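You operate a simulated robot arm through the tools that you are given. There is no shell and no other tool.

The job below is to be done with a simulated robot arm. You get a single attempt, and the scene is never put back.

## Task
Measure the clamped motor's play and drop the matching ring on its peg.
Fine: gauge on, clear button pressed once, rock the bar to both stops, gauge away again; colours as on the plate. Where these are worked on the way, their far stop is far enough and under half their travel is too little: dial gauge.

Only the result counts: the job must be done as asked and must still hold three seconds after the hand-in. Knocking over, shifting, dropping, spilling or breaking anything else fails it.

## Robot
A 7-joint arm with a two-finger parallel gripper, fixed in place. Base frame: the origin is on the floor under the middle of its stand, x ahead of it, y to its left, z up; the work surface is at about z = 78.4. Units: cm, degrees, N and s.
With the tool pointing down near the work surface it reaches from about 26 to 70 cm from the base axis. Its first joint turns from -166.0 to 166.0 degrees. Payload 1.57 kg.
The tool frame sits at the grasp point between the pads (the TCP): z along the fingers, y along the line on which they close. The tips reach 3 cm beyond it. The gripper opens to 8 cm. The fingers are 1.7 cm wide and 1.2 cm thick; the gripper's body (4 by 8.2 cm) begins 8 cm behind the TCP.
Orientation is told as [roll, pitch, yaw] about the base's x, y, z axes, in that order, counted from this pose: with the fingers straight down and closing along the base's y, the tool's x points along the base's -x, its y along +y and its z along -z.

## Interface
- The arm moves only by the tool play_rows. Its argument "deltas" is a list of rows, each a list of 7 numbers: the shift along the tool's x, y, z in cm, then the turn, a rotation vector about the tool's x, y, z in degrees, then the finger opening in cm, from 0 to 8. In form: [[tx, ty, tz, ax, ay, az, grip], ...]. A call has 1 to 20 rows; each row shifts and turns the commanded pose from where the row before left it, along the tool's axes as they then stand. Rows are played at 5 a second. More than 5 cm and 8.6 degrees between two rows, or a gripper value outside its range, and nothing of the call is played. A pose out of reach is approached as far as the arm can. The call stops where the force on the tool passes 90 N (or 10 N more than at its start, if that is more) or the arm is blocked; 0.2 s more then pass. The fingers move at their own pace (about 7.2 cm/s each) and stop on an object; they squeeze with about 25 N. The grip force told is the motor's: it shows also when the fingers shut on nothing. Time passes only in rows, and 0.2 s behind the last, so rows that do not move let the fingers close. It gives the time, the measured TCP pose, the force on the tool (base axes), the opening and the grip force at its end, in the units of the frame above (readings bear some noise), with the torque about the TCP (base axes, N m) and any sound that the robot's microphone picked up.
- Cameras (640 x 400 px; columns grow to the right, rows downward): "scene" is fixed at [22.14, 50.01, 159.35]; the picture's right is [-0.79, -0.62, 0.00], its down [-0.50, 0.64, -0.59] and it looks along [0.36, -0.46, -0.81] (base axes); focal length 327 px, centre (320, 200). "wrist" rides on the gripper at [7.2, -0.7, -12.2] in the tool frame; the picture's right is [0.09, 1.00, 0.00], its down [-0.84, 0.08, -0.54] and it looks along [-0.54, 0.05, 0.84] (tool axes); focal length 238 px, centre (320, 200). There is no depth. A picture from a camera that has moved, and an enlarged one, comes with that camera's place and axes in the base frame and with its lens.
- get_image(camera): a new picture of that camera. It takes no simulated time.
- move_column(by): slides the trunk up (or, below 0, down) by that many cm; the arm rides with it, the base frame stays. It gives what a move gives, with no picture.
- zoom(camera, box): a new picture of the part [left, top, right, bottom] of that camera's present view, enlarged. It takes no simulated time.
- sign_off(): hands the job in; it is judged then, once.

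Places have to be worked out from the pictures, the camera data and where the tool is seen. Open the gripper and draw the arm clear of the work before you hand the job in, unless the task says otherwise.

The tools are called after "Call:" by a JSON object that holds its "fn" and its "kwargs". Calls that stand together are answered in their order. play_rows: Moves the arm, as the interface text tells. Its arguments: {"type":"object","properties":{"deltas":{"type":"array","items":{"type":"array","items":{"type":"number"}}}},"required":["deltas"]} The other tools are called the same way: move_column (by) moves the trunk up or down; get_image (camera) takes a picture; zoom (camera, box) takes an enlarged picture of a part of a camera's view; sign_off () hands the job in.

At the start:

```text
time: 0.0
tool_pos: [43.32, 12.19, 123.85]
ee_rot: [0.1, 0.0, 0.0]
ft_force: [0.3, 0.4, -1.2]
torque: [-0.02, 0.0, 0.0]
opening: 8.01
gripper_force: 0.0
trunk travel left (down, up): [-37.5, 10.5]
```

scene: 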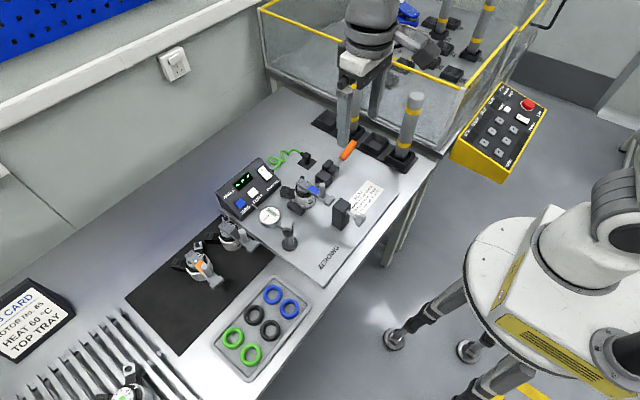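
wrist: 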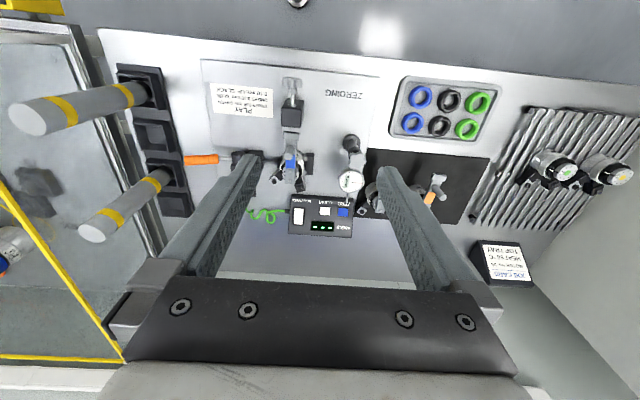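

I start by looking closely at the bench: the plate, the gauge, the display box, the clamped motor and the ring tray.

Call:
{"fn": "zoom", "kwargs": {"camera": "scene", "box": [210, 130, 410, 255]}}

Call:
{"fn": "zoom", "kwargs": {"camera": "wrist", "box": [200, 60, 400, 185]}}

Call:
{"fn": "zoom", "kwargs": {"camera": "wrist", "box": [250, 130, 410, 250]}}

Call:
{"fn": "zoom", "kwargs": {"camera": "scene", "box": [320, 160, 400, 240]}}

```text
3.20 times, centred on (310, 192) of scene
camera zoom: at [22.14, 50.01, 159.35], right [-0.79, -0.62, 0.0], down [-0.5, 0.64, -0.59], along [0.36, -0.46, -0.81], focal length 1046 px, centre (352, 224)
```

zoom: 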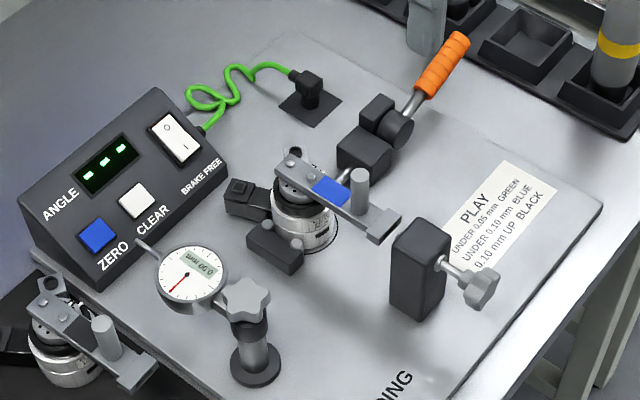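

```text
3.20 times, centred on (300, 122) of wrist
camera zoom: at [36.17, 11.61, 135.96], right [-0.09, 1.0, 0.0], down [0.84, 0.08, 0.54], along [0.54, 0.05, -0.84], focal length 763 px, centre (384, 448)
```

zoom: 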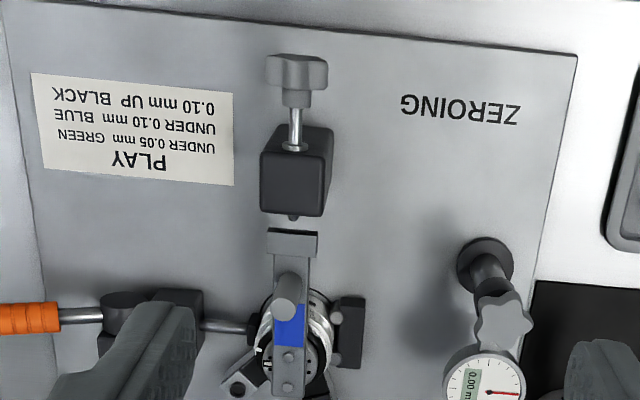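

```text
3.33 times, centred on (330, 190) of wrist
camera zoom: at [36.17, 11.61, 135.96], right [-0.09, 1.0, 0.0], down [0.84, 0.08, 0.54], along [0.54, 0.05, -0.84], focal length 794 px, centre (287, 233)
```

zoom: 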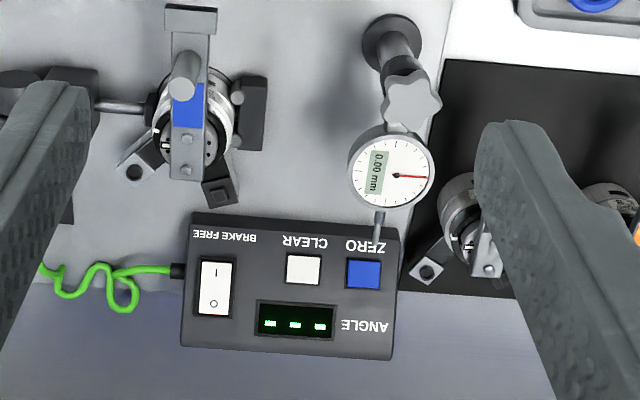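

```text
5.00 times, centred on (360, 200) of scene
camera zoom: at [22.14, 50.01, 159.35], right [-0.79, -0.62, 0.0], down [-0.5, 0.64, -0.59], along [0.36, -0.46, -0.81], focal length 1634 px, centre (120, 200)
```

zoom: 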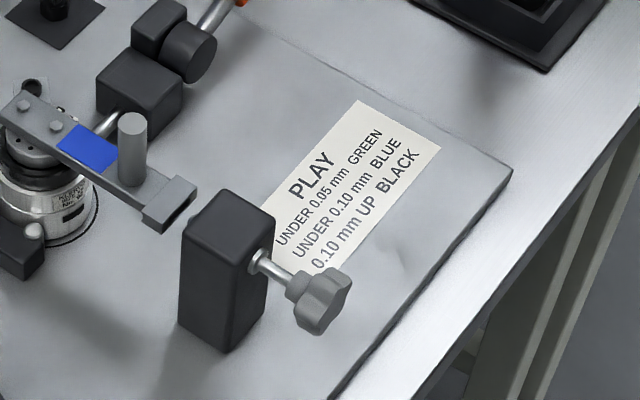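

The plate says under 0.05 mm green, under 0.10 mm blue, 0.10 mm up black. The peg is still not clear to me, so I look closer at the ring tray, the mat motors and the columns.

Call:
{"fn": "zoom", "kwargs": {"camera": "scene", "box": [120, 200, 330, 390]}}

Call:
{"fn": "zoom", "kwargs": {"camera": "scene", "box": [260, 0, 560, 190]}}

Call:
{"fn": "zoom", "kwargs": {"camera": "wrist", "box": [360, 60, 640, 300]}}

Call:
{"fn": "zoom", "kwargs": {"camera": "wrist", "box": [0, 40, 240, 260]}}

Call:
{"fn": "zoom", "kwargs": {"camera": "scene", "box": [0, 250, 180, 400]}}

```text
2.11 times, centred on (225, 295) of scene
camera zoom: at [22.14, 50.01, 159.35], right [-0.79, -0.62, 0.0], down [-0.5, 0.64, -0.59], along [0.36, -0.46, -0.81], focal length 688 px, centre (520, 0)
```

zoom: 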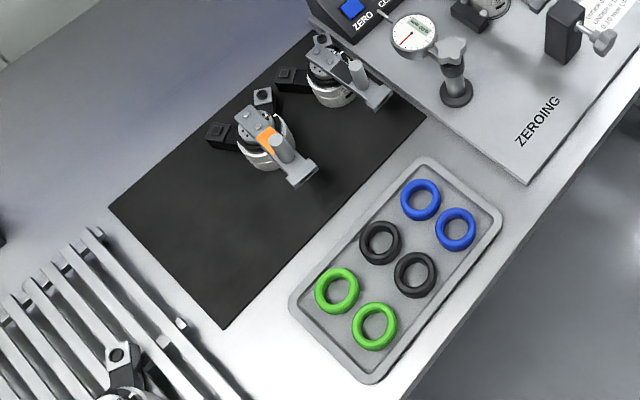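

```text
2.11 times, centred on (410, 95) of scene
camera zoom: at [22.14, 50.01, 159.35], right [-0.79, -0.62, 0.0], down [-0.5, 0.64, -0.59], along [0.36, -0.46, -0.81], focal length 688 px, centre (130, 421)
```

zoom: 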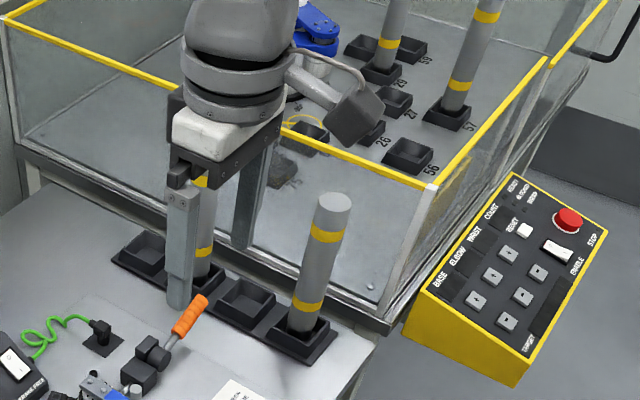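

```text
1.67 times, centred on (500, 180) of wrist
camera zoom: at [36.17, 11.61, 135.96], right [-0.09, 1.0, 0.0], down [0.84, 0.08, 0.54], along [0.54, 0.05, -0.84], focal length 397 px, centre (20, 233)
```

zoom: 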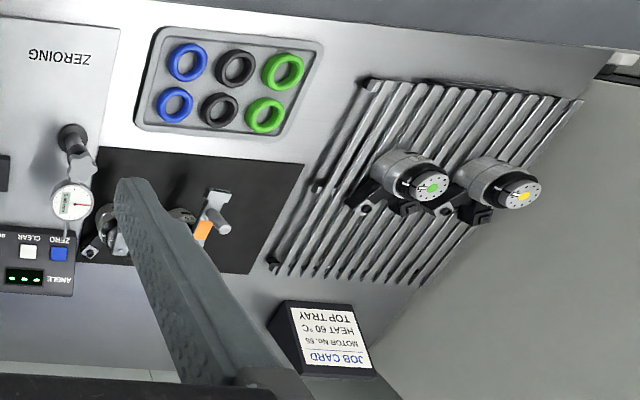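

```text
1.82 times, centred on (120, 150) of wrist
camera zoom: at [36.17, 11.61, 135.96], right [-0.09, 1.0, 0.0], down [0.84, 0.08, 0.54], along [0.54, 0.05, -0.84], focal length 433 px, centre (684, 291)
```

zoom: 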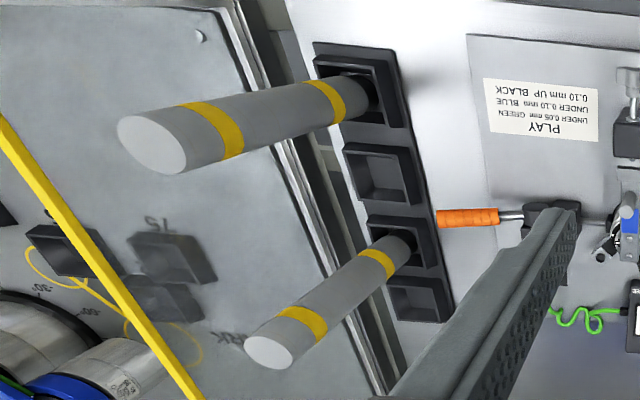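

```text
2.67 times, centred on (90, 325) of scene
camera zoom: at [22.14, 50.01, 159.35], right [-0.79, -0.62, 0.0], down [-0.5, 0.64, -0.59], along [0.36, -0.46, -0.81], focal length 871 px, centre (933, -133)
```

zoom: 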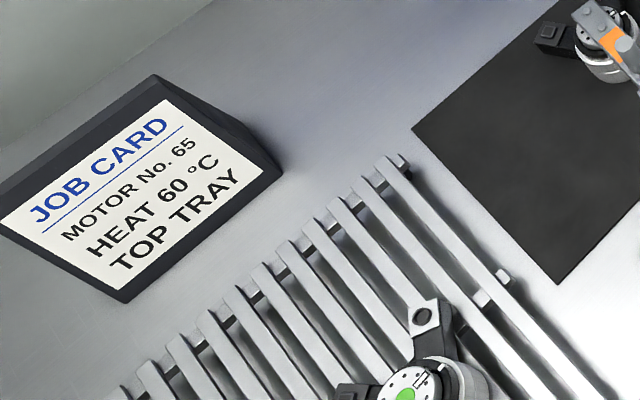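

Each motor carries a bar with an upright pin, so "its peg" looks to be the pin on the clamped motor's bar. The gauge post is near (55,21.3), with its head near (62,21,86) pointing +x, and the clamped bar runs along x at y≈7. I move in closer to look.

Call:
{"fn": "play_rows", "kwargs": {"deltas": [[-1.6, 0.3, 2.8, 0, 0, 0, 8], [-1.6, 0.3, 2.8, 0, 0, 0, 8], [-1.6, 0.3, 2.8, 0, 0, 0, 8], [-1.6, 0.3, 2.8, 0, 0, 0, 8], [-1.6, 0.3, 2.8, 0, 0, 0, 8]]}}

Call:
{"fn": "get_image", "kwargs": {"camera": "wrist"}}

Call:
{"fn": "get_image", "kwargs": {"camera": "scene"}}

```text
time: 1.2
tool_pos: [51.56, 13.68, 109.75]
ee_rot: [-0.1, 0.0, 0.0]
ft_force: [0.2, 0.6, -0.2]
torque: [-0.01, 0.01, 0.01]
opening: 7.99
gripper_force: 0.1
trunk travel left (down, up): [-37.5, 10.5]
```

```text
taken
camera wrist: at [44.3, 13.07, 121.78], right [-0.09, 1.0, 0.0], down [0.84, 0.08, 0.54], along [0.54, 0.05, -0.84], focal length 238 px, centre (320, 200)
```

wrist: 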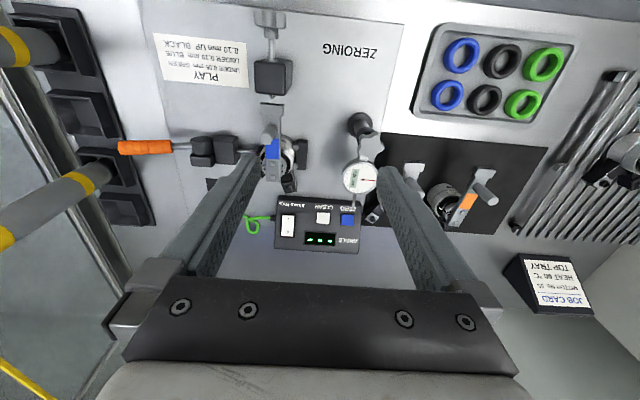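

```text
taken
```

scene: 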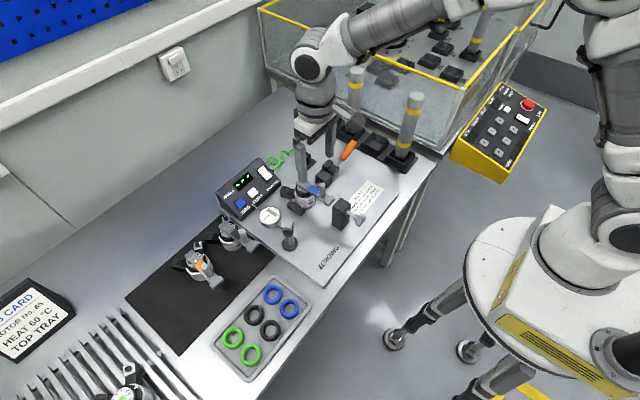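

The TCP tracks as expected. I zoom in on the gauge, the bar and the panel.

Call:
{"fn": "zoom", "kwargs": {"camera": "wrist", "box": [230, 80, 400, 190]}}

Call:
{"fn": "zoom", "kwargs": {"camera": "wrist", "box": [240, 165, 400, 265]}}

Call:
{"fn": "zoom", "kwargs": {"camera": "scene", "box": [210, 160, 330, 260]}}

Call:
{"fn": "zoom", "kwargs": {"camera": "scene", "box": [270, 150, 370, 240]}}

```text
3.64 times, centred on (315, 135) of wrist
camera zoom: at [44.3, 13.07, 121.78], right [-0.09, 1.0, 0.0], down [0.84, 0.08, 0.54], along [0.54, 0.05, -0.84], focal length 867 px, centre (338, 436)
```

zoom: 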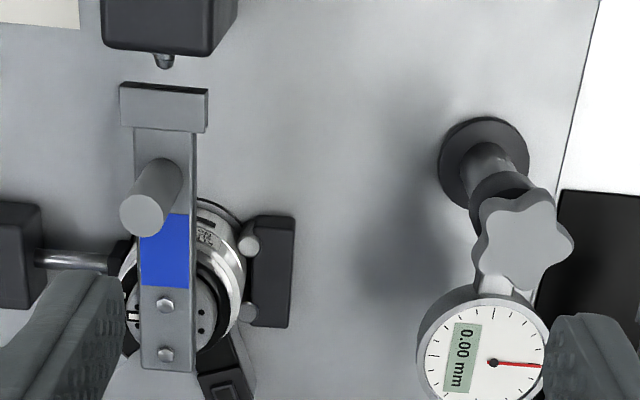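

```text
4.00 times, centred on (320, 215) of wrist
camera zoom: at [44.3, 13.07, 121.78], right [-0.09, 1.0, 0.0], down [0.84, 0.08, 0.54], along [0.54, 0.05, -0.84], focal length 953 px, centre (320, 140)
```

zoom: 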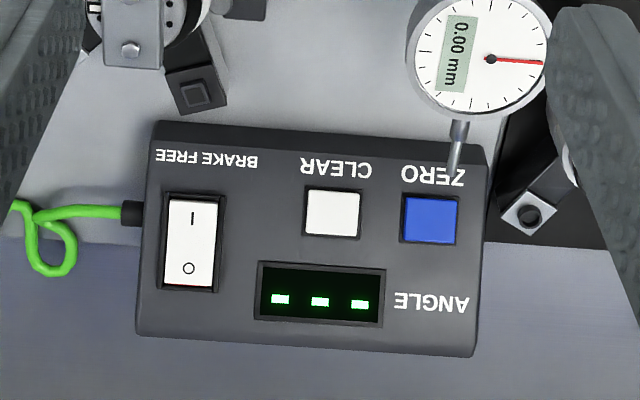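

```text
4.00 times, centred on (270, 210) of scene
camera zoom: at [22.14, 50.01, 159.35], right [-0.79, -0.62, 0.0], down [-0.5, 0.64, -0.59], along [0.36, -0.46, -0.81], focal length 1307 px, centre (520, 160)
```

zoom: 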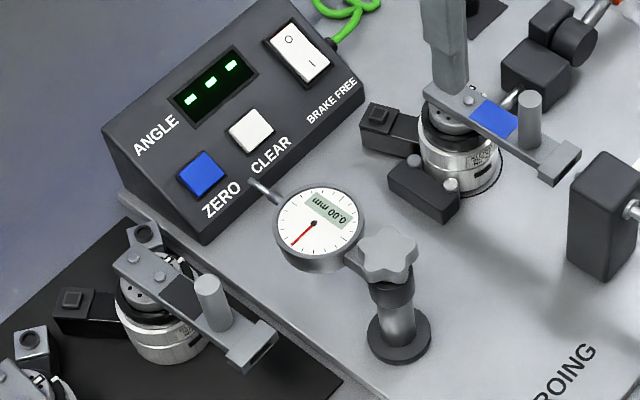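

```text
4.44 times, centred on (320, 195) of scene
camera zoom: at [22.14, 50.01, 159.35], right [-0.79, -0.62, 0.0], down [-0.5, 0.64, -0.59], along [0.36, -0.46, -0.81], focal length 1452 px, centre (320, 222)
```

zoom: 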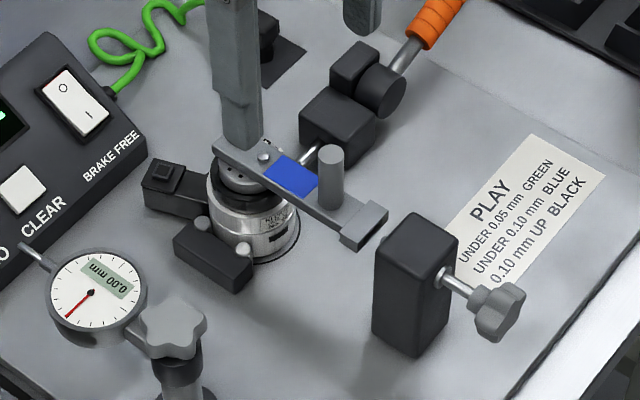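

I put the dial centre at about (61.7,21.3,87.2), the stem tip at (68,21.3,86.4) and the post at (55,21.3). The peg is at (55,7.1) with its top at 91.3, and the CLEAR button at (73.8,16.5,82.5) on a panel sloped about 34°. I close the gripper and go above the gauge's +y side to check.

Call:
{"fn": "play_rows", "kwargs": {"deltas": [[-2.0, 2.45, 1.95, 0, 0, 0, 0], [-2.0, 2.45, 1.95, 0, 0, 0, 0], [-2.0, 2.45, 1.95, 0, 0, 0, 0], [-2.0, 2.45, 1.95, 0, 0, 0, 0], [-2.0, 2.45, 1.95, 0, 0, 0, 0]]}}

Call:
{"fn": "get_image", "kwargs": {"camera": "wrist"}}

Call:
{"fn": "zoom", "kwargs": {"camera": "scene", "box": [180, 120, 380, 260]}}

```text
time: 2.4
tool_pos: [61.38, 26.09, 100.02]
ee_rot: [0.0, -0.1, 0.0]
ft_force: [-0.1, -0.7, 1.3]
torque: [-0.03, -0.01, 0.0]
opening: 0.02
gripper_force: 21.0
trunk travel left (down, up): [-37.5, 10.5]
```

```text
taken
camera wrist: at [54.26, 25.46, 112.26], right [-0.09, 1.0, 0.0], down [0.84, 0.08, 0.54], along [0.54, 0.05, -0.84], focal length 238 px, centre (320, 200)
```

wrist: 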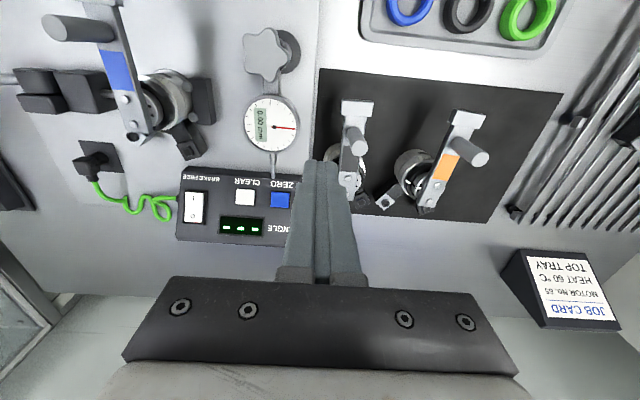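

```text
2.86 times, centred on (280, 190) of scene
camera zoom: at [22.14, 50.01, 159.35], right [-0.79, -0.62, 0.0], down [-0.5, 0.64, -0.59], along [0.36, -0.46, -0.81], focal length 934 px, centre (434, 229)
```

zoom: 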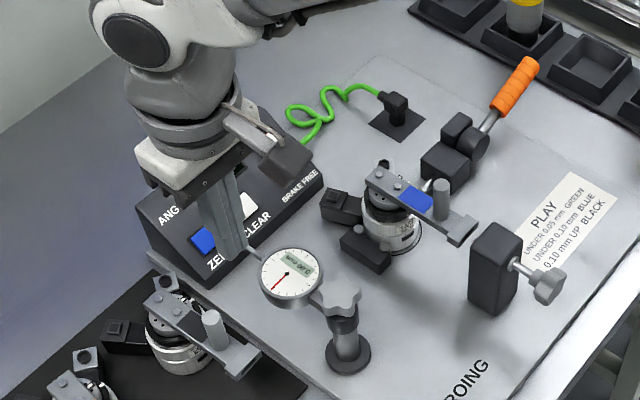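

Seen from here, the dial rim's +y edge is at y≈23.8 and the mat motor's bar is at y≈28.7–30.7. The closed fingers at y=26.1 fit between them, so I descend to tip height 85.4.

Call:
{"fn": "play_rows", "kwargs": {"deltas": [[0, -0.1, 2.9, 0, 0, 0, 0], [0, -0.1, 2.9, 0, 0, 0, 0], [0, 0, 2.9, 0, 0, 0, 0], [0, 0, 2.0, 0, 0, 0, 0], [0, 0, 0.9, 0, 0, 0, 0]]}}

Call:
{"fn": "get_image", "kwargs": {"camera": "wrist"}}

Call:
{"fn": "zoom", "kwargs": {"camera": "scene", "box": [180, 140, 340, 260]}}

```text
time: 3.6
tool_pos: [61.39, 25.82, 88.52]
ee_rot: [0.0, 0.0, 0.0]
ft_force: [-0.4, 0.2, 1.0]
torque: [-0.05, -0.02, 0.02]
opening: 0.0
gripper_force: 21.5
trunk travel left (down, up): [-37.5, 10.5]
```

```text
taken
camera wrist: at [54.21, 25.22, 100.67], right [-0.09, 1.0, 0.0], down [0.84, 0.08, 0.54], along [0.54, 0.05, -0.84], focal length 238 px, centre (320, 200)
```

wrist: 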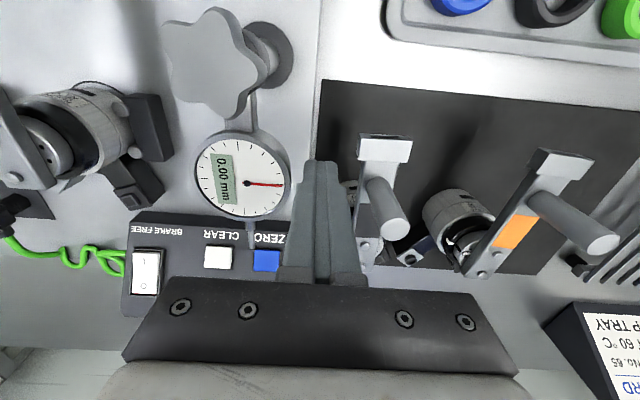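

```text
3.33 times, centred on (260, 200) of scene
camera zoom: at [22.14, 50.01, 159.35], right [-0.79, -0.62, 0.0], down [-0.5, 0.64, -0.59], along [0.36, -0.46, -0.81], focal length 1089 px, centre (520, 200)
```

zoom: 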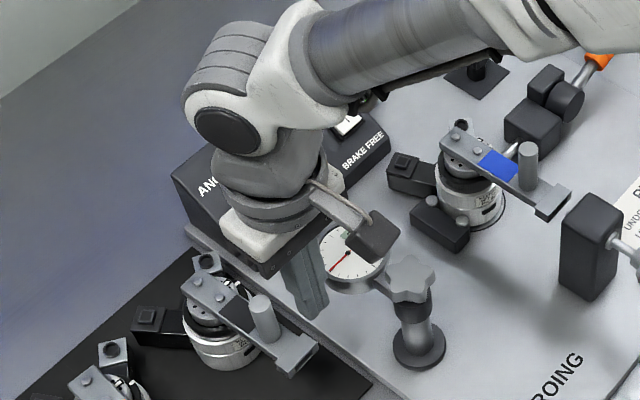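

The fingers now stand beside the dial rim at the right height. I push the dial along the first 30° of its arc about the post and check the force.

Call:
{"fn": "play_rows", "kwargs": {"deltas": [[-0.1, -0.7, 0, 0, 0, 0, 0], [-0.45, -0.85, 0, 0, 0, 0, 0], [-0.45, -0.85, 0, 0, 0, 0, 0], [-0.2, -0.95, 0, 0, 0, 0, 0], [-0.2, -0.95, 0, 0, 0, 0, 0]]}}

Call:
{"fn": "get_image", "kwargs": {"camera": "wrist"}}

Call:
{"fn": "zoom", "kwargs": {"camera": "scene", "box": [180, 140, 340, 260]}}

```text
time: 4.8
tool_pos: [62.72, 21.44, 88.54]
ee_rot: [0.0, 0.0, 0.0]
ft_force: [0.7, -0.4, 0.5]
torque: [0.0, 0.0, 0.02]
opening: 0.01
gripper_force: 21.4
trunk travel left (down, up): [-37.5, 10.5]
```

```text
taken
camera wrist: at [55.6, 20.88, 100.63], right [-0.09, 1.0, 0.0], down [0.84, 0.08, 0.54], along [0.54, 0.05, -0.84], focal length 238 px, centre (320, 200)
```

wrist: 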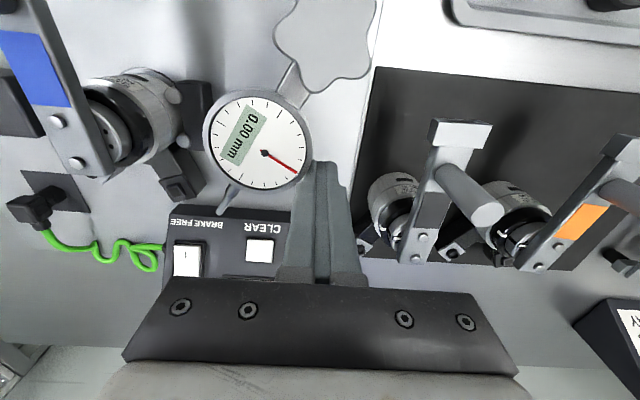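

```text
3.33 times, centred on (260, 200) of scene
camera zoom: at [22.14, 50.01, 159.35], right [-0.79, -0.62, 0.0], down [-0.5, 0.64, -0.59], along [0.36, -0.46, -0.81], focal length 1089 px, centre (520, 200)
```

zoom: 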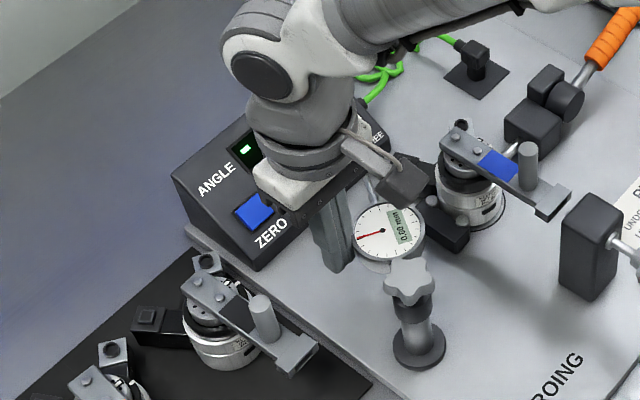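

The gauge swings freely at about -30° with negligible force. I continue along the arc to about -60°.

Call:
{"fn": "play_rows", "kwargs": {"deltas": [[0.0, -1.0, 0, 0, 0, 0, 0], [0.1, -1.0, 0, 0, 0, 0, 0], [0.35, -0.95, 0, 0, 0, 0, 0], [0.45, -0.95, 0, 0, 0, 0, 0]]}}

Call:
{"fn": "get_image", "kwargs": {"camera": "wrist"}}

Call:
{"fn": "zoom", "kwargs": {"camera": "scene", "box": [220, 140, 380, 260]}}

```text
time: 5.8
tool_pos: [61.72, 17.57, 88.41]
ee_rot: [0.0, 0.0, 0.1]
ft_force: [0.1, 0.3, 0.4]
torque: [0.03, -0.02, -0.03]
opening: 0.0
gripper_force: 21.4
trunk travel left (down, up): [-37.5, 10.5]
```

```text
taken
camera wrist: at [54.62, 16.99, 100.62], right [-0.09, 1.0, 0.0], down [0.84, 0.08, 0.54], along [0.54, 0.05, -0.84], focal length 238 px, centre (320, 200)
```

wrist: 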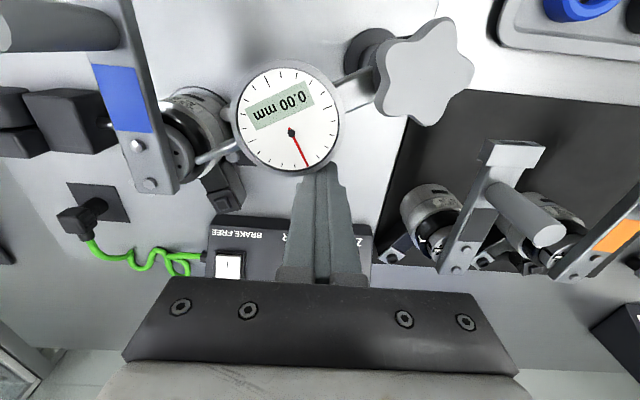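

```text
3.33 times, centred on (300, 200) of scene
camera zoom: at [22.14, 50.01, 159.35], right [-0.79, -0.62, 0.0], down [-0.5, 0.64, -0.59], along [0.36, -0.46, -0.81], focal length 1089 px, centre (387, 200)
```

zoom: 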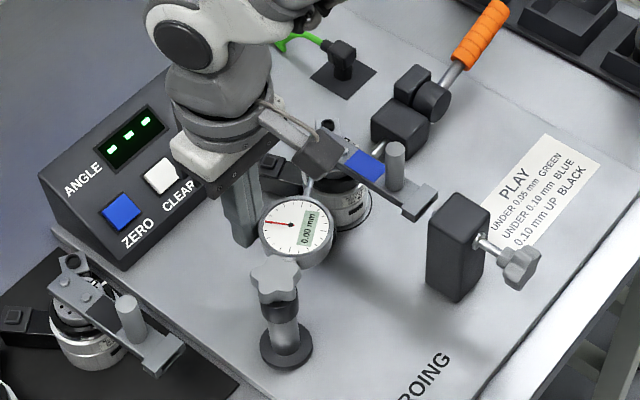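

The gauge is at about -60° and the stem tip nears the bar's side. I continue in smaller steps towards -85° and check the force.

Call:
{"fn": "play_rows", "kwargs": {"deltas": [[0.6, -0.9, 0, 0, 0, 0, 0], [0.7, -0.8, 0, 0, 0, 0, 0], [0.6, -0.5, 0, 0, 0, 0, 0]]}}

Call:
{"fn": "get_image", "kwargs": {"camera": "wrist"}}

Call:
{"fn": "zoom", "kwargs": {"camera": "scene", "box": [220, 140, 380, 260]}}

```text
time: 6.6
tool_pos: [59.81, 15.29, 88.46]
ee_rot: [0.0, 0.0, 0.0]
ft_force: [-0.2, 0.8, 0.6]
torque: [-0.04, 0.01, 0.0]
opening: 0.02
gripper_force: 21.1
trunk travel left (down, up): [-37.5, 10.5]
```

```text
taken
camera wrist: at [52.64, 14.73, 100.59], right [-0.09, 1.0, 0.0], down [0.84, 0.08, 0.54], along [0.54, 0.05, -0.84], focal length 238 px, centre (320, 200)
```

wrist: 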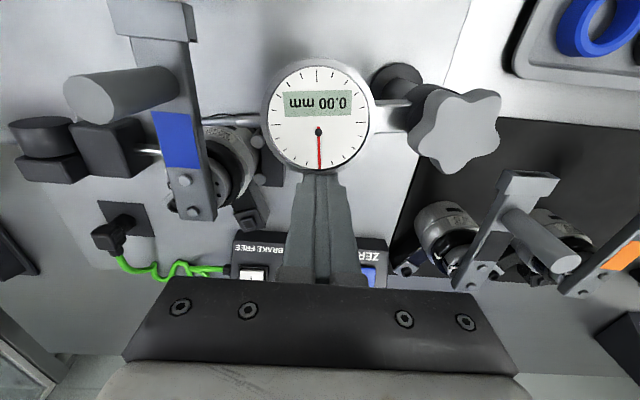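

```text
3.33 times, centred on (300, 200) of scene
camera zoom: at [22.14, 50.01, 159.35], right [-0.79, -0.62, 0.0], down [-0.5, 0.64, -0.59], along [0.36, -0.46, -0.81], focal length 1089 px, centre (387, 200)
```

zoom: 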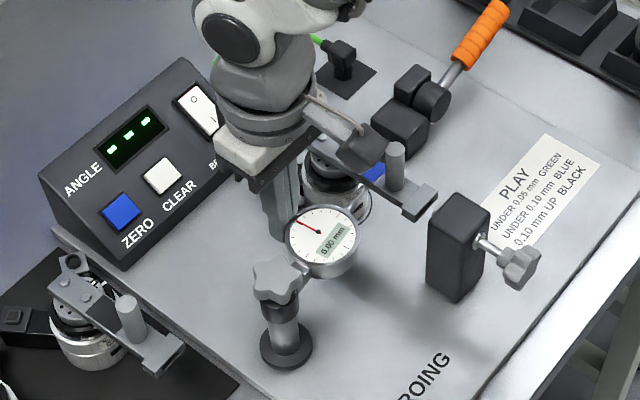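

The dial is almost square to the bar. I zoom in on the stem tip against the bar.

Call:
{"fn": "zoom", "kwargs": {"camera": "wrist", "box": [160, 60, 400, 200]}}

```text
2.67 times, centred on (280, 130) of wrist
camera zoom: at [52.64, 14.73, 100.59], right [-0.09, 1.0, 0.0], down [0.84, 0.08, 0.54], along [0.54, 0.05, -0.84], focal length 636 px, centre (427, 387)
```

zoom: 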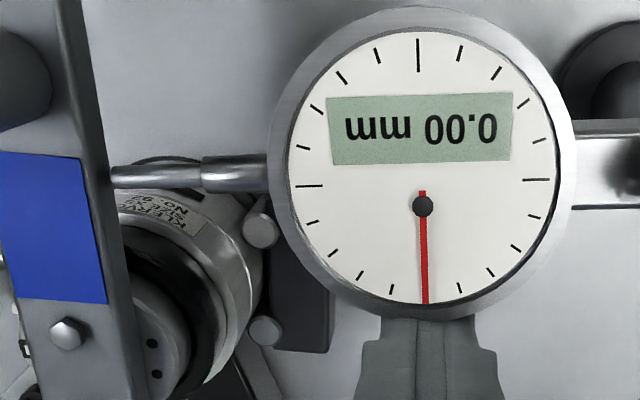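

The stem seems to be just at the bar's side. I nudge -x in 0.25 cm steps to find the far stop.

Call:
{"fn": "play_rows", "kwargs": {"deltas": [[0.25, -0.1, 0, 0, 0, 0, 0], [0.25, -0.1, 0, 0, 0, 0, 0]]}}

Call:
{"fn": "zoom", "kwargs": {"camera": "wrist", "box": [160, 60, 400, 200]}}

```text
time: 7.2
tool_pos: [59.38, 15.27, 88.53]
ee_rot: [0.0, 0.0, 0.0]
ft_force: [1.2, 0.0, -0.6]
torque: [-0.01, 0.0, 0.0]
opening: 0.0
gripper_force: 21.6
trunk travel left (down, up): [-37.5, 10.5]
```

```text
2.67 times, centred on (280, 130) of wrist
camera zoom: at [52.21, 14.62, 100.6], right [-0.09, 1.0, 0.0], down [0.84, 0.08, 0.54], along [0.54, 0.05, -0.84], focal length 636 px, centre (427, 387)
```

zoom: 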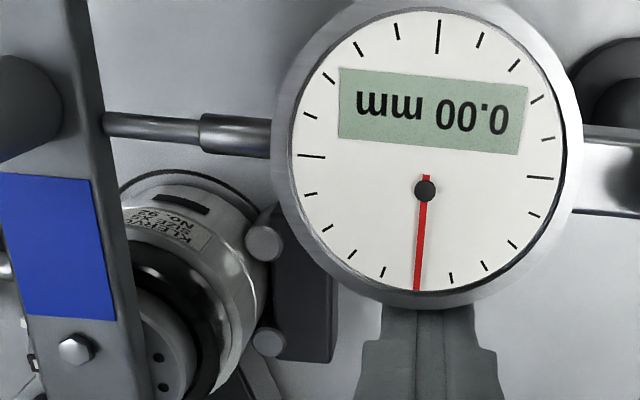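

The gauge is about square now (-90°) with a force of about 1 N. I push a little more to find the stop.

Call:
{"fn": "play_rows", "kwargs": {"deltas": [[0.25, 0, 0, 0, 0, 0, 0], [0.25, 0, 0, 0, 0, 0, 0]]}}

Call:
{"fn": "zoom", "kwargs": {"camera": "wrist", "box": [160, 60, 400, 200]}}

```text
time: 7.8
tool_pos: [59.07, 15.11, 88.36]
ee_rot: [0.0, -0.1, 0.1]
ft_force: [7.1, -0.7, -2.0]
torque: [0.02, -0.06, 0.02]
opening: 0.0
gripper_force: 21.2
trunk travel left (down, up): [-37.5, 10.5]
```

```text
2.67 times, centred on (280, 130) of wrist
camera zoom: at [51.85, 14.61, 100.54], right [-0.09, 1.0, 0.0], down [0.84, 0.08, 0.54], along [0.54, 0.05, -0.84], focal length 636 px, centre (427, 387)
```

zoom: 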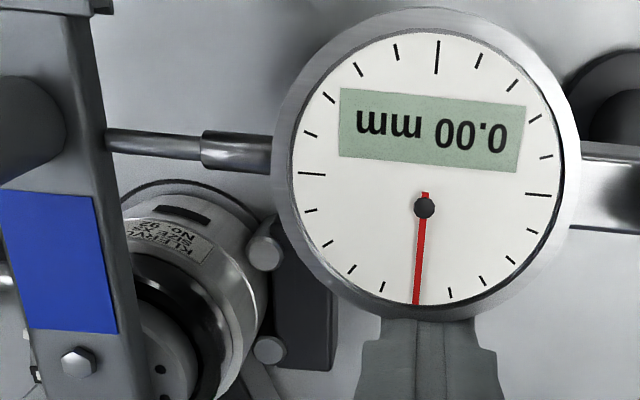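

The reading of 7 N at no further motion is the far stop, so the gauge is on. I back off, go up, and tilt the tool -32° to face the sloped panel.

Call:
{"fn": "play_rows", "kwargs": {"deltas": [[-0.8, 0, 0, 0, 0, 0, 0], [-1.0, 0, 0, 0, 0, 0, 0], [0, 0, -3, 0, 0, 0, 0], [0, 0, -3, 0, 0, 0, 0], [0, 0, -3, 0, 0, 0, 0], [0, 0, -3, 0, 0, 0, 0], [0, 0.35, -1, 0, -8, 0, 0], [0, 0.35, 0, 0, -8, 0, 0], [0, 0.35, 0, 0, -8, 0, 0], [0, 0.35, 0, 0, -8, 0, 0]]}}

Call:
{"fn": "get_image", "kwargs": {"camera": "wrist"}}

Call:
{"fn": "get_image", "kwargs": {"camera": "scene"}}

```text
time: 10.0
tool_pos: [60.8, 16.68, 101.27]
ee_rot: [0.0, -32.0, -0.1]
ft_force: [-0.1, 0.3, -0.1]
torque: [0.02, -0.02, 0.04]
opening: 0.0
gripper_force: 21.0
trunk travel left (down, up): [-37.5, 10.5]
```

```text
taken
camera wrist: at [48.15, 15.97, 107.91], right [-0.08, 1.0, -0.05], down [0.42, 0.08, 0.9], along [0.9, 0.05, -0.42], focal length 238 px, centre (320, 200)
```

wrist: 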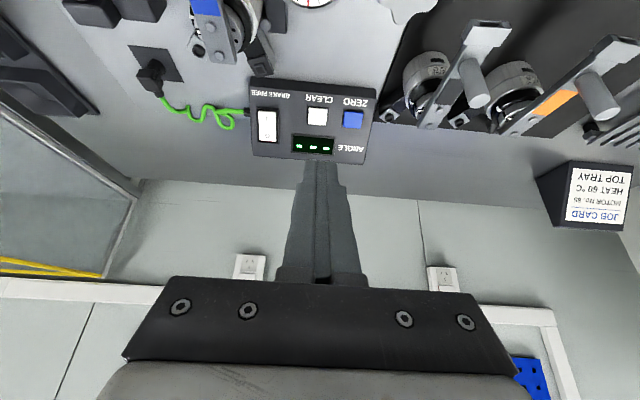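

```text
taken
```

scene: 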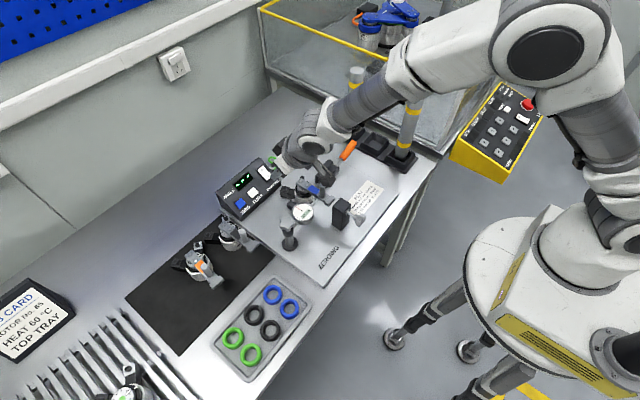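

Good view of the panel from here. I zoom in to fix the CLEAR button's place again.

Call:
{"fn": "zoom", "kwargs": {"camera": "wrist", "box": [240, 70, 400, 170]}}

Call:
{"fn": "zoom", "kwargs": {"camera": "scene", "box": [210, 150, 330, 240]}}

```text
4.00 times, centred on (320, 120) of wrist
camera zoom: at [48.15, 15.97, 107.91], right [-0.08, 1.0, -0.05], down [0.42, 0.08, 0.9], along [0.9, 0.05, -0.42], focal length 953 px, centre (320, 520)
```

zoom: 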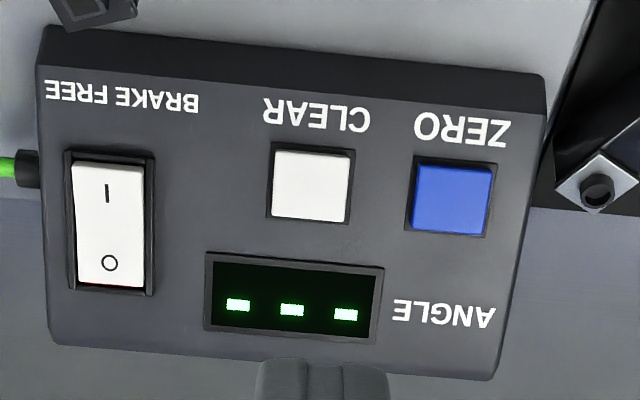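

```text
4.44 times, centred on (270, 195) of scene
camera zoom: at [22.14, 50.01, 159.35], right [-0.79, -0.62, 0.0], down [-0.5, 0.64, -0.59], along [0.36, -0.46, -0.81], focal length 1452 px, centre (542, 222)
```

zoom: 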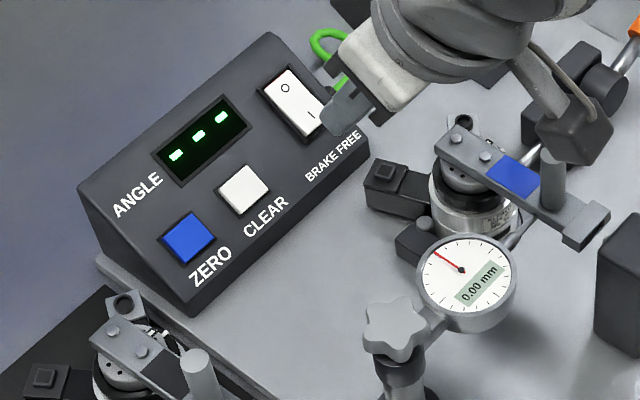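

CLEAR is at about (73.9,16.4,82.5) and is about 2.6 cm wide. I approach along the tool axis to about 4 cm from its face.

Call:
{"fn": "play_rows", "kwargs": {"deltas": [[-0.23, -0.06, 3.18, 0, 0, 0, 0], [-0.23, -0.06, 3.18, 0, 0, 0, 0], [-0.23, -0.06, 3.18, 0, 0, 0, 0], [-0.23, -0.06, 3.18, 0, 0, 0, 0], [-0.23, -0.06, 3.18, 0, 0, 0, 0]]}}

Call:
{"fn": "get_image", "kwargs": {"camera": "wrist"}}

Call:
{"fn": "zoom", "kwargs": {"camera": "scene", "box": [210, 150, 330, 240]}}

```text
time: 11.2
tool_pos: [70.3, 16.13, 88.63]
ee_rot: [0.0, -32.0, 0.0]
ft_force: [0.5, -0.7, -0.2]
torque: [0.03, 0.02, 0.0]
opening: 0.0
gripper_force: 21.4
trunk travel left (down, up): [-37.5, 10.5]
```

```text
taken
camera wrist: at [57.68, 15.56, 95.12], right [-0.08, 1.0, -0.05], down [0.42, 0.08, 0.9], along [0.9, 0.05, -0.43], focal length 238 px, centre (320, 200)
```

wrist: 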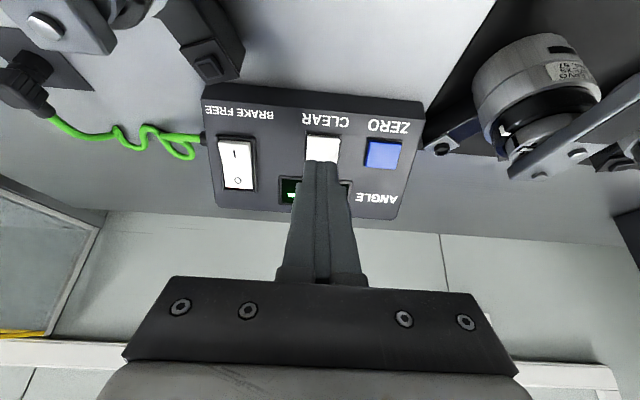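

```text
4.44 times, centred on (270, 195) of scene
camera zoom: at [22.14, 50.01, 159.35], right [-0.79, -0.62, 0.0], down [-0.5, 0.64, -0.59], along [0.36, -0.46, -0.81], focal length 1452 px, centre (542, 222)
```

zoom: 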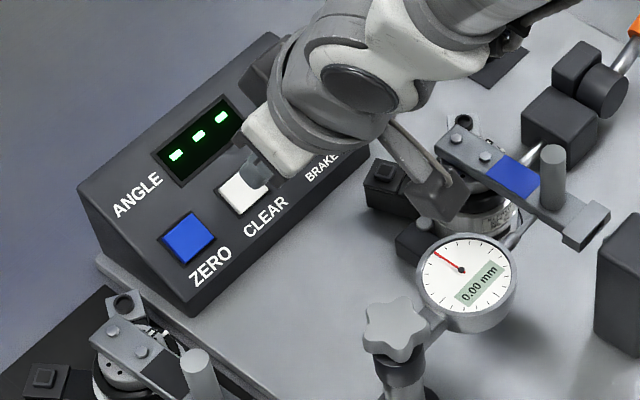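

The fingers line up over CLEAR, needing about 0.3 cm more +y. I advance to about 0.6 cm short of contact.

Call:
{"fn": "play_rows", "kwargs": {"deltas": [[0, 0.3, 1.5, 0, 0, 0, 0], [0, 0, 1.2, 0, 0, 0, 0], [0, 0, 0.7, 0, 0, 0, 0]]}}

Call:
{"fn": "zoom", "kwargs": {"camera": "wrist", "box": [220, 80, 420, 205]}}

Call:
{"fn": "zoom", "kwargs": {"camera": "scene", "box": [225, 160, 305, 220]}}

```text
time: 12.0
tool_pos: [72.11, 16.61, 85.78]
ee_rot: [0.0, -32.0, 0.0]
ft_force: [-1.0, 0.0, 2.1]
torque: [0.02, -0.04, 0.03]
opening: 0.02
gripper_force: 21.6
trunk travel left (down, up): [-37.5, 10.5]
heard: click
```

```text
3.20 times, centred on (320, 142) of wrist
camera zoom: at [59.4, 15.93, 92.23], right [-0.08, 1.0, -0.05], down [0.42, 0.08, 0.9], along [0.9, 0.05, -0.43], focal length 763 px, centre (320, 384)
```

zoom: 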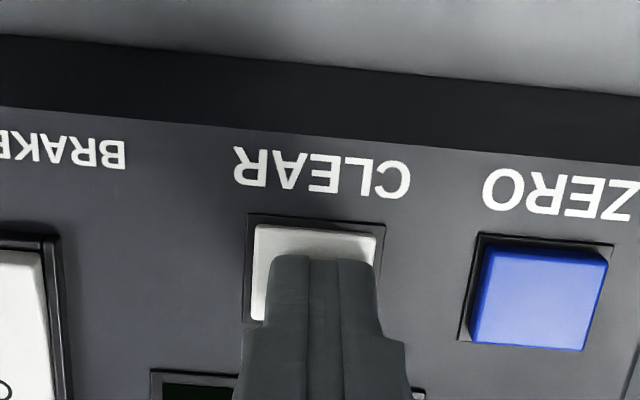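

```text
6.67 times, centred on (265, 190) of scene
camera zoom: at [22.14, 50.01, 159.35], right [-0.79, -0.62, 0.0], down [-0.5, 0.64, -0.59], along [0.36, -0.46, -0.81], focal length 2178 px, centre (687, 267)
```

zoom: 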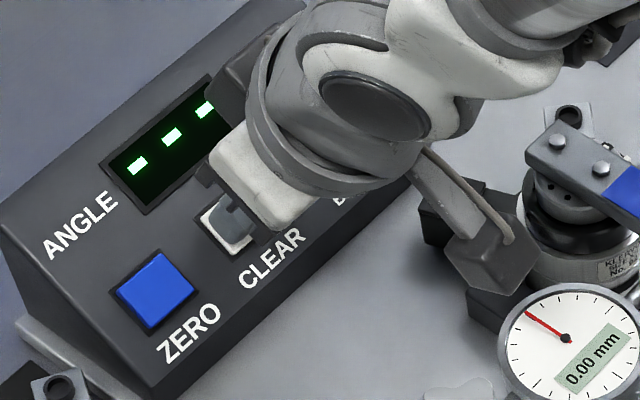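

A click was heard, and CLEAR sits flush in its frame while ZERO still stands proud, so it has been pressed once. I retreat straight back along the tool axis.

Call:
{"fn": "play_rows", "kwargs": {"deltas": [[0, 0, -2, 0, 0, 0, 0], [0, 0, -3, 0, 0, 0, 0], [0, 0, -3.5, 0, 0, 0, 0], [0, 0, -3.5, 0, 0, 0, 0], [0, 0, -3.5, 0, 0, 0, 0]]}}

Call:
{"fn": "get_image", "kwargs": {"camera": "wrist"}}

Call:
{"fn": "zoom", "kwargs": {"camera": "scene", "box": [210, 150, 330, 240]}}

```text
time: 13.2
tool_pos: [63.78, 16.49, 98.91]
ee_rot: [0.0, -31.9, 0.0]
ft_force: [-0.9, -0.3, -0.3]
torque: [0.0, 0.01, 0.0]
opening: 0.0
gripper_force: 20.8
trunk travel left (down, up): [-37.5, 10.5]
```

```text
taken
camera wrist: at [51.24, 15.99, 105.34], right [-0.08, 1.0, -0.05], down [0.42, 0.08, 0.9], along [0.9, 0.05, -0.43], focal length 238 px, centre (320, 200)
```

wrist: 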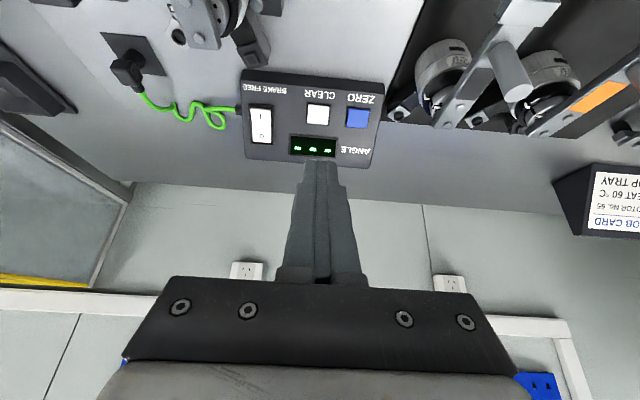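

```text
4.44 times, centred on (270, 195) of scene
camera zoom: at [22.14, 50.01, 159.35], right [-0.79, -0.62, 0.0], down [-0.5, 0.64, -0.59], along [0.36, -0.46, -0.81], focal length 1452 px, centre (542, 222)
```

zoom: 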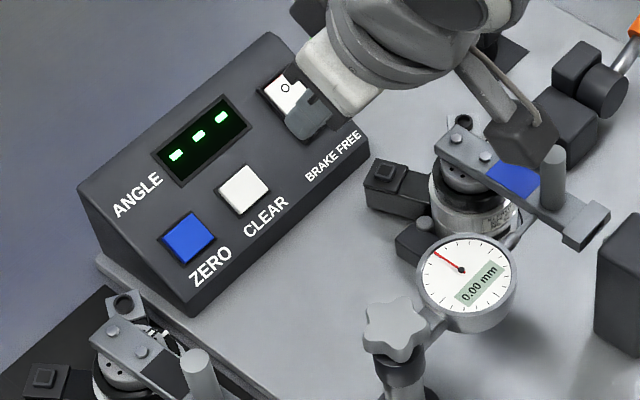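

CLEAR popped back out and the gauge is still on. I turn the tool upright again, open it part way and move above the peg.

Call:
{"fn": "play_rows", "kwargs": {"deltas": [[0, 0, -1, 0, 8, 0, 0], [0, 0, -1, 0, 8, 0, 0], [0, 0, 0, 0, 8, 0, 0], [0, 0, 0, 0, 8, 0, 4], [2.0, -2.3, 0, 0, 0, 0, 4], [2.2, -2.3, 0, 0, 0, 0, 4], [1.7, -2.3, 0, 0, 0, 0, 4], [1.7, -2.3, 0, 0, 0, 0, 4]]}}

Call:
{"fn": "get_image", "kwargs": {"camera": "wrist"}}

Call:
{"fn": "zoom", "kwargs": {"camera": "scene", "box": [250, 130, 390, 240]}}

```text
time: 15.0
tool_pos: [55.32, 7.23, 100.55]
ee_rot: [0.0, 0.0, 0.0]
ft_force: [0.8, -1.0, -0.6]
torque: [-0.02, -0.01, 0.04]
opening: 4.0
gripper_force: 0.1
trunk travel left (down, up): [-37.5, 10.5]
```

```text
taken
camera wrist: at [48.05, 6.75, 112.73], right [-0.09, 1.0, 0.0], down [0.84, 0.08, 0.54], along [0.54, 0.05, -0.84], focal length 238 px, centre (320, 200)
```

wrist: 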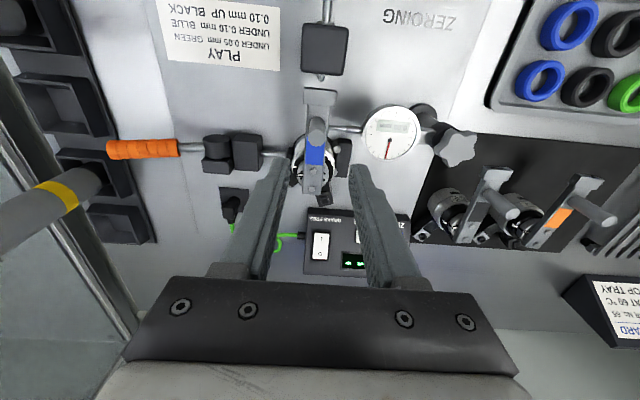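

```text
3.64 times, centred on (320, 185) of scene
camera zoom: at [22.14, 50.01, 159.35], right [-0.79, -0.62, 0.0], down [-0.5, 0.64, -0.59], along [0.36, -0.46, -0.81], focal length 1188 px, centre (320, 254)
```

zoom: 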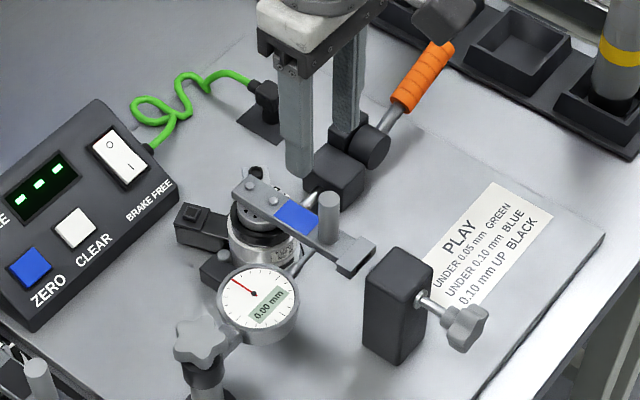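

I zoom in to refine the peg's place and height relative to the open fingers.

Call:
{"fn": "zoom", "kwargs": {"camera": "wrist", "box": [250, 80, 410, 200]}}

Call:
{"fn": "zoom", "kwargs": {"camera": "scene", "box": [290, 170, 350, 220]}}

```text
3.33 times, centred on (330, 140) of wrist
camera zoom: at [48.05, 6.75, 112.73], right [-0.09, 1.0, 0.0], down [0.84, 0.08, 0.54], along [0.54, 0.05, -0.84], focal length 794 px, centre (287, 400)
```

zoom: 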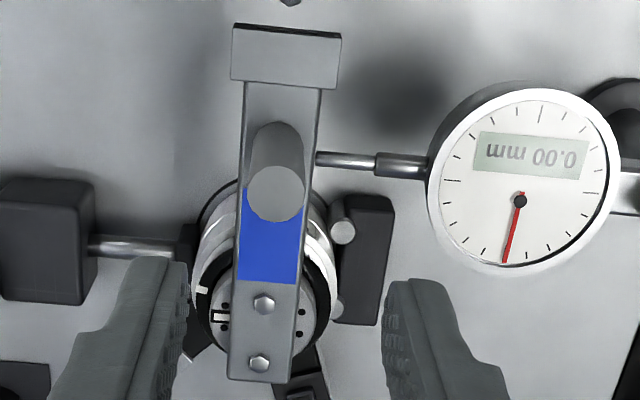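

```text
8.00 times, centred on (320, 195) of scene
camera zoom: at [22.14, 50.01, 159.35], right [-0.79, -0.62, 0.0], down [-0.5, 0.64, -0.59], along [0.36, -0.46, -0.81], focal length 2614 px, centre (320, 240)
```

zoom: 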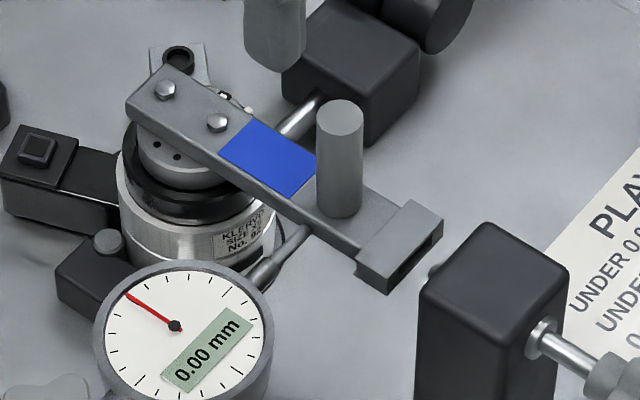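

Peg top centre is (55.04,7.06,91.4), diameter about 1.6, with the bar top at z≈86.8. I centre over it and lower the open fingers around it, tips at about 88.2, above the gauge stem.

Call:
{"fn": "play_rows", "kwargs": {"deltas": [[0.27, -0.17, 2.5, 0, 0, 0, 4], [0, 0, 2.8, 0, 0, 0, 4], [0, 0, 2.5, 0, 0, 0, 4], [0, 0, 1.5, 0, 0, 0, 4]]}}

Call:
{"fn": "get_image", "kwargs": {"camera": "wrist"}}

Call:
{"fn": "zoom", "kwargs": {"camera": "scene", "box": [270, 150, 370, 230]}}

```text
time: 16.0
tool_pos: [54.97, 6.95, 91.44]
ee_rot: [0.0, 0.0, 0.0]
ft_force: [0.2, 0.7, 0.2]
torque: [-0.01, -0.03, 0.02]
opening: 4.02
gripper_force: 0.0
trunk travel left (down, up): [-37.5, 10.5]
```

```text
taken
camera wrist: at [47.83, 6.44, 103.41], right [-0.09, 1.0, 0.0], down [0.84, 0.08, 0.54], along [0.54, 0.05, -0.84], focal length 238 px, centre (320, 200)
```

wrist: 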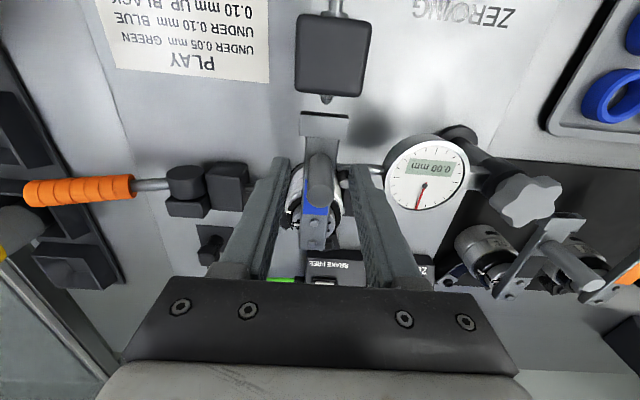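

```text
5.00 times, centred on (320, 190) of scene
camera zoom: at [22.14, 50.01, 159.35], right [-0.79, -0.62, 0.0], down [-0.5, 0.64, -0.59], along [0.36, -0.46, -0.81], focal length 1634 px, centre (320, 250)
```

zoom: 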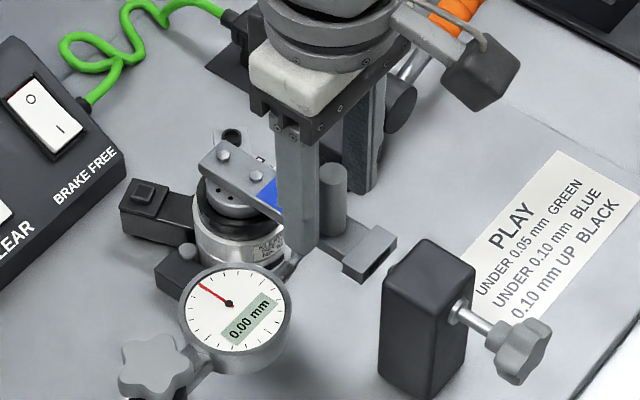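

The fingers straddle the peg. I narrow the opening to 2.4 cm so the pads sit about 0.4 cm off either side, then look.

Call:
{"fn": "play_rows", "kwargs": {"deltas": [[0, 0.08, 0, 0, 0, 0, 3.2], [0, 0, 0, 0, 0, 0, 2.4], [0, 0, 0, 0, 0, 0, 2.4]]}}

Call:
{"fn": "zoom", "kwargs": {"camera": "wrist", "box": [240, 90, 480, 240]}}

```text
time: 16.8
tool_pos: [55.02, 7.17, 91.29]
ee_rot: [0.0, -0.1, 0.0]
ft_force: [-0.1, -1.0, 0.7]
torque: [0.0, 0.02, -0.01]
opening: 2.41
gripper_force: 0.2
trunk travel left (down, up): [-37.5, 10.5]
```

```text
2.67 times, centred on (360, 165) of wrist
camera zoom: at [47.81, 6.55, 103.38], right [-0.09, 1.0, 0.0], down [0.84, 0.08, 0.54], along [0.54, 0.05, -0.84], focal length 636 px, centre (213, 293)
```

zoom: 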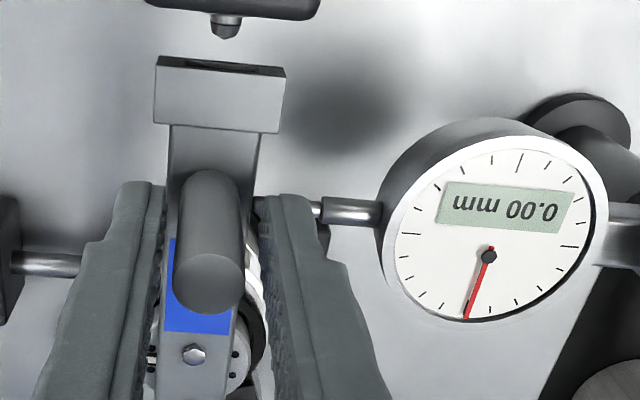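

Gaps are roughly even. I now push the peg gently toward +y (towards the gauge) in small steps, watching the force and dial.

Call:
{"fn": "play_rows", "kwargs": {"deltas": [[0, 0.2, 0, 0, 0, 0, 2.4], [0, 0.2, 0, 0, 0, 0, 2.4], [0, 0.15, 0, 0, 0, 0, 2.4]]}}

Call:
{"fn": "zoom", "kwargs": {"camera": "wrist", "box": [240, 90, 480, 240]}}

```text
time: 17.6
tool_pos: [54.97, 7.62, 91.33]
ee_rot: [-0.1, 0.0, 0.0]
ft_force: [-0.6, -0.7, 0.4]
torque: [-0.01, -0.01, -0.01]
opening: 2.47
gripper_force: 1.0
trunk travel left (down, up): [-37.5, 10.5]
```

```text
2.67 times, centred on (360, 165) of wrist
camera zoom: at [47.79, 7.17, 103.46], right [-0.09, 1.0, 0.0], down [0.84, 0.08, 0.54], along [0.54, 0.05, -0.84], focal length 636 px, centre (213, 293)
```

zoom: 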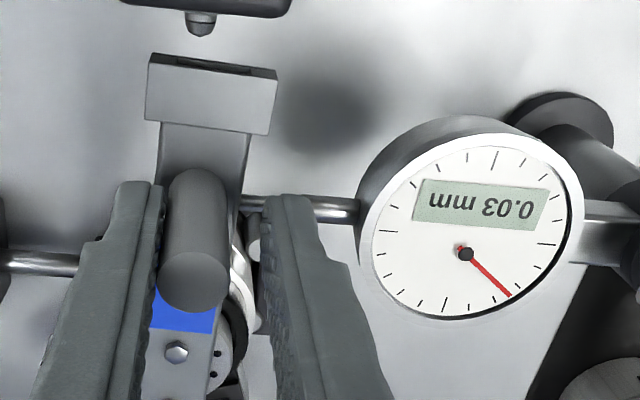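

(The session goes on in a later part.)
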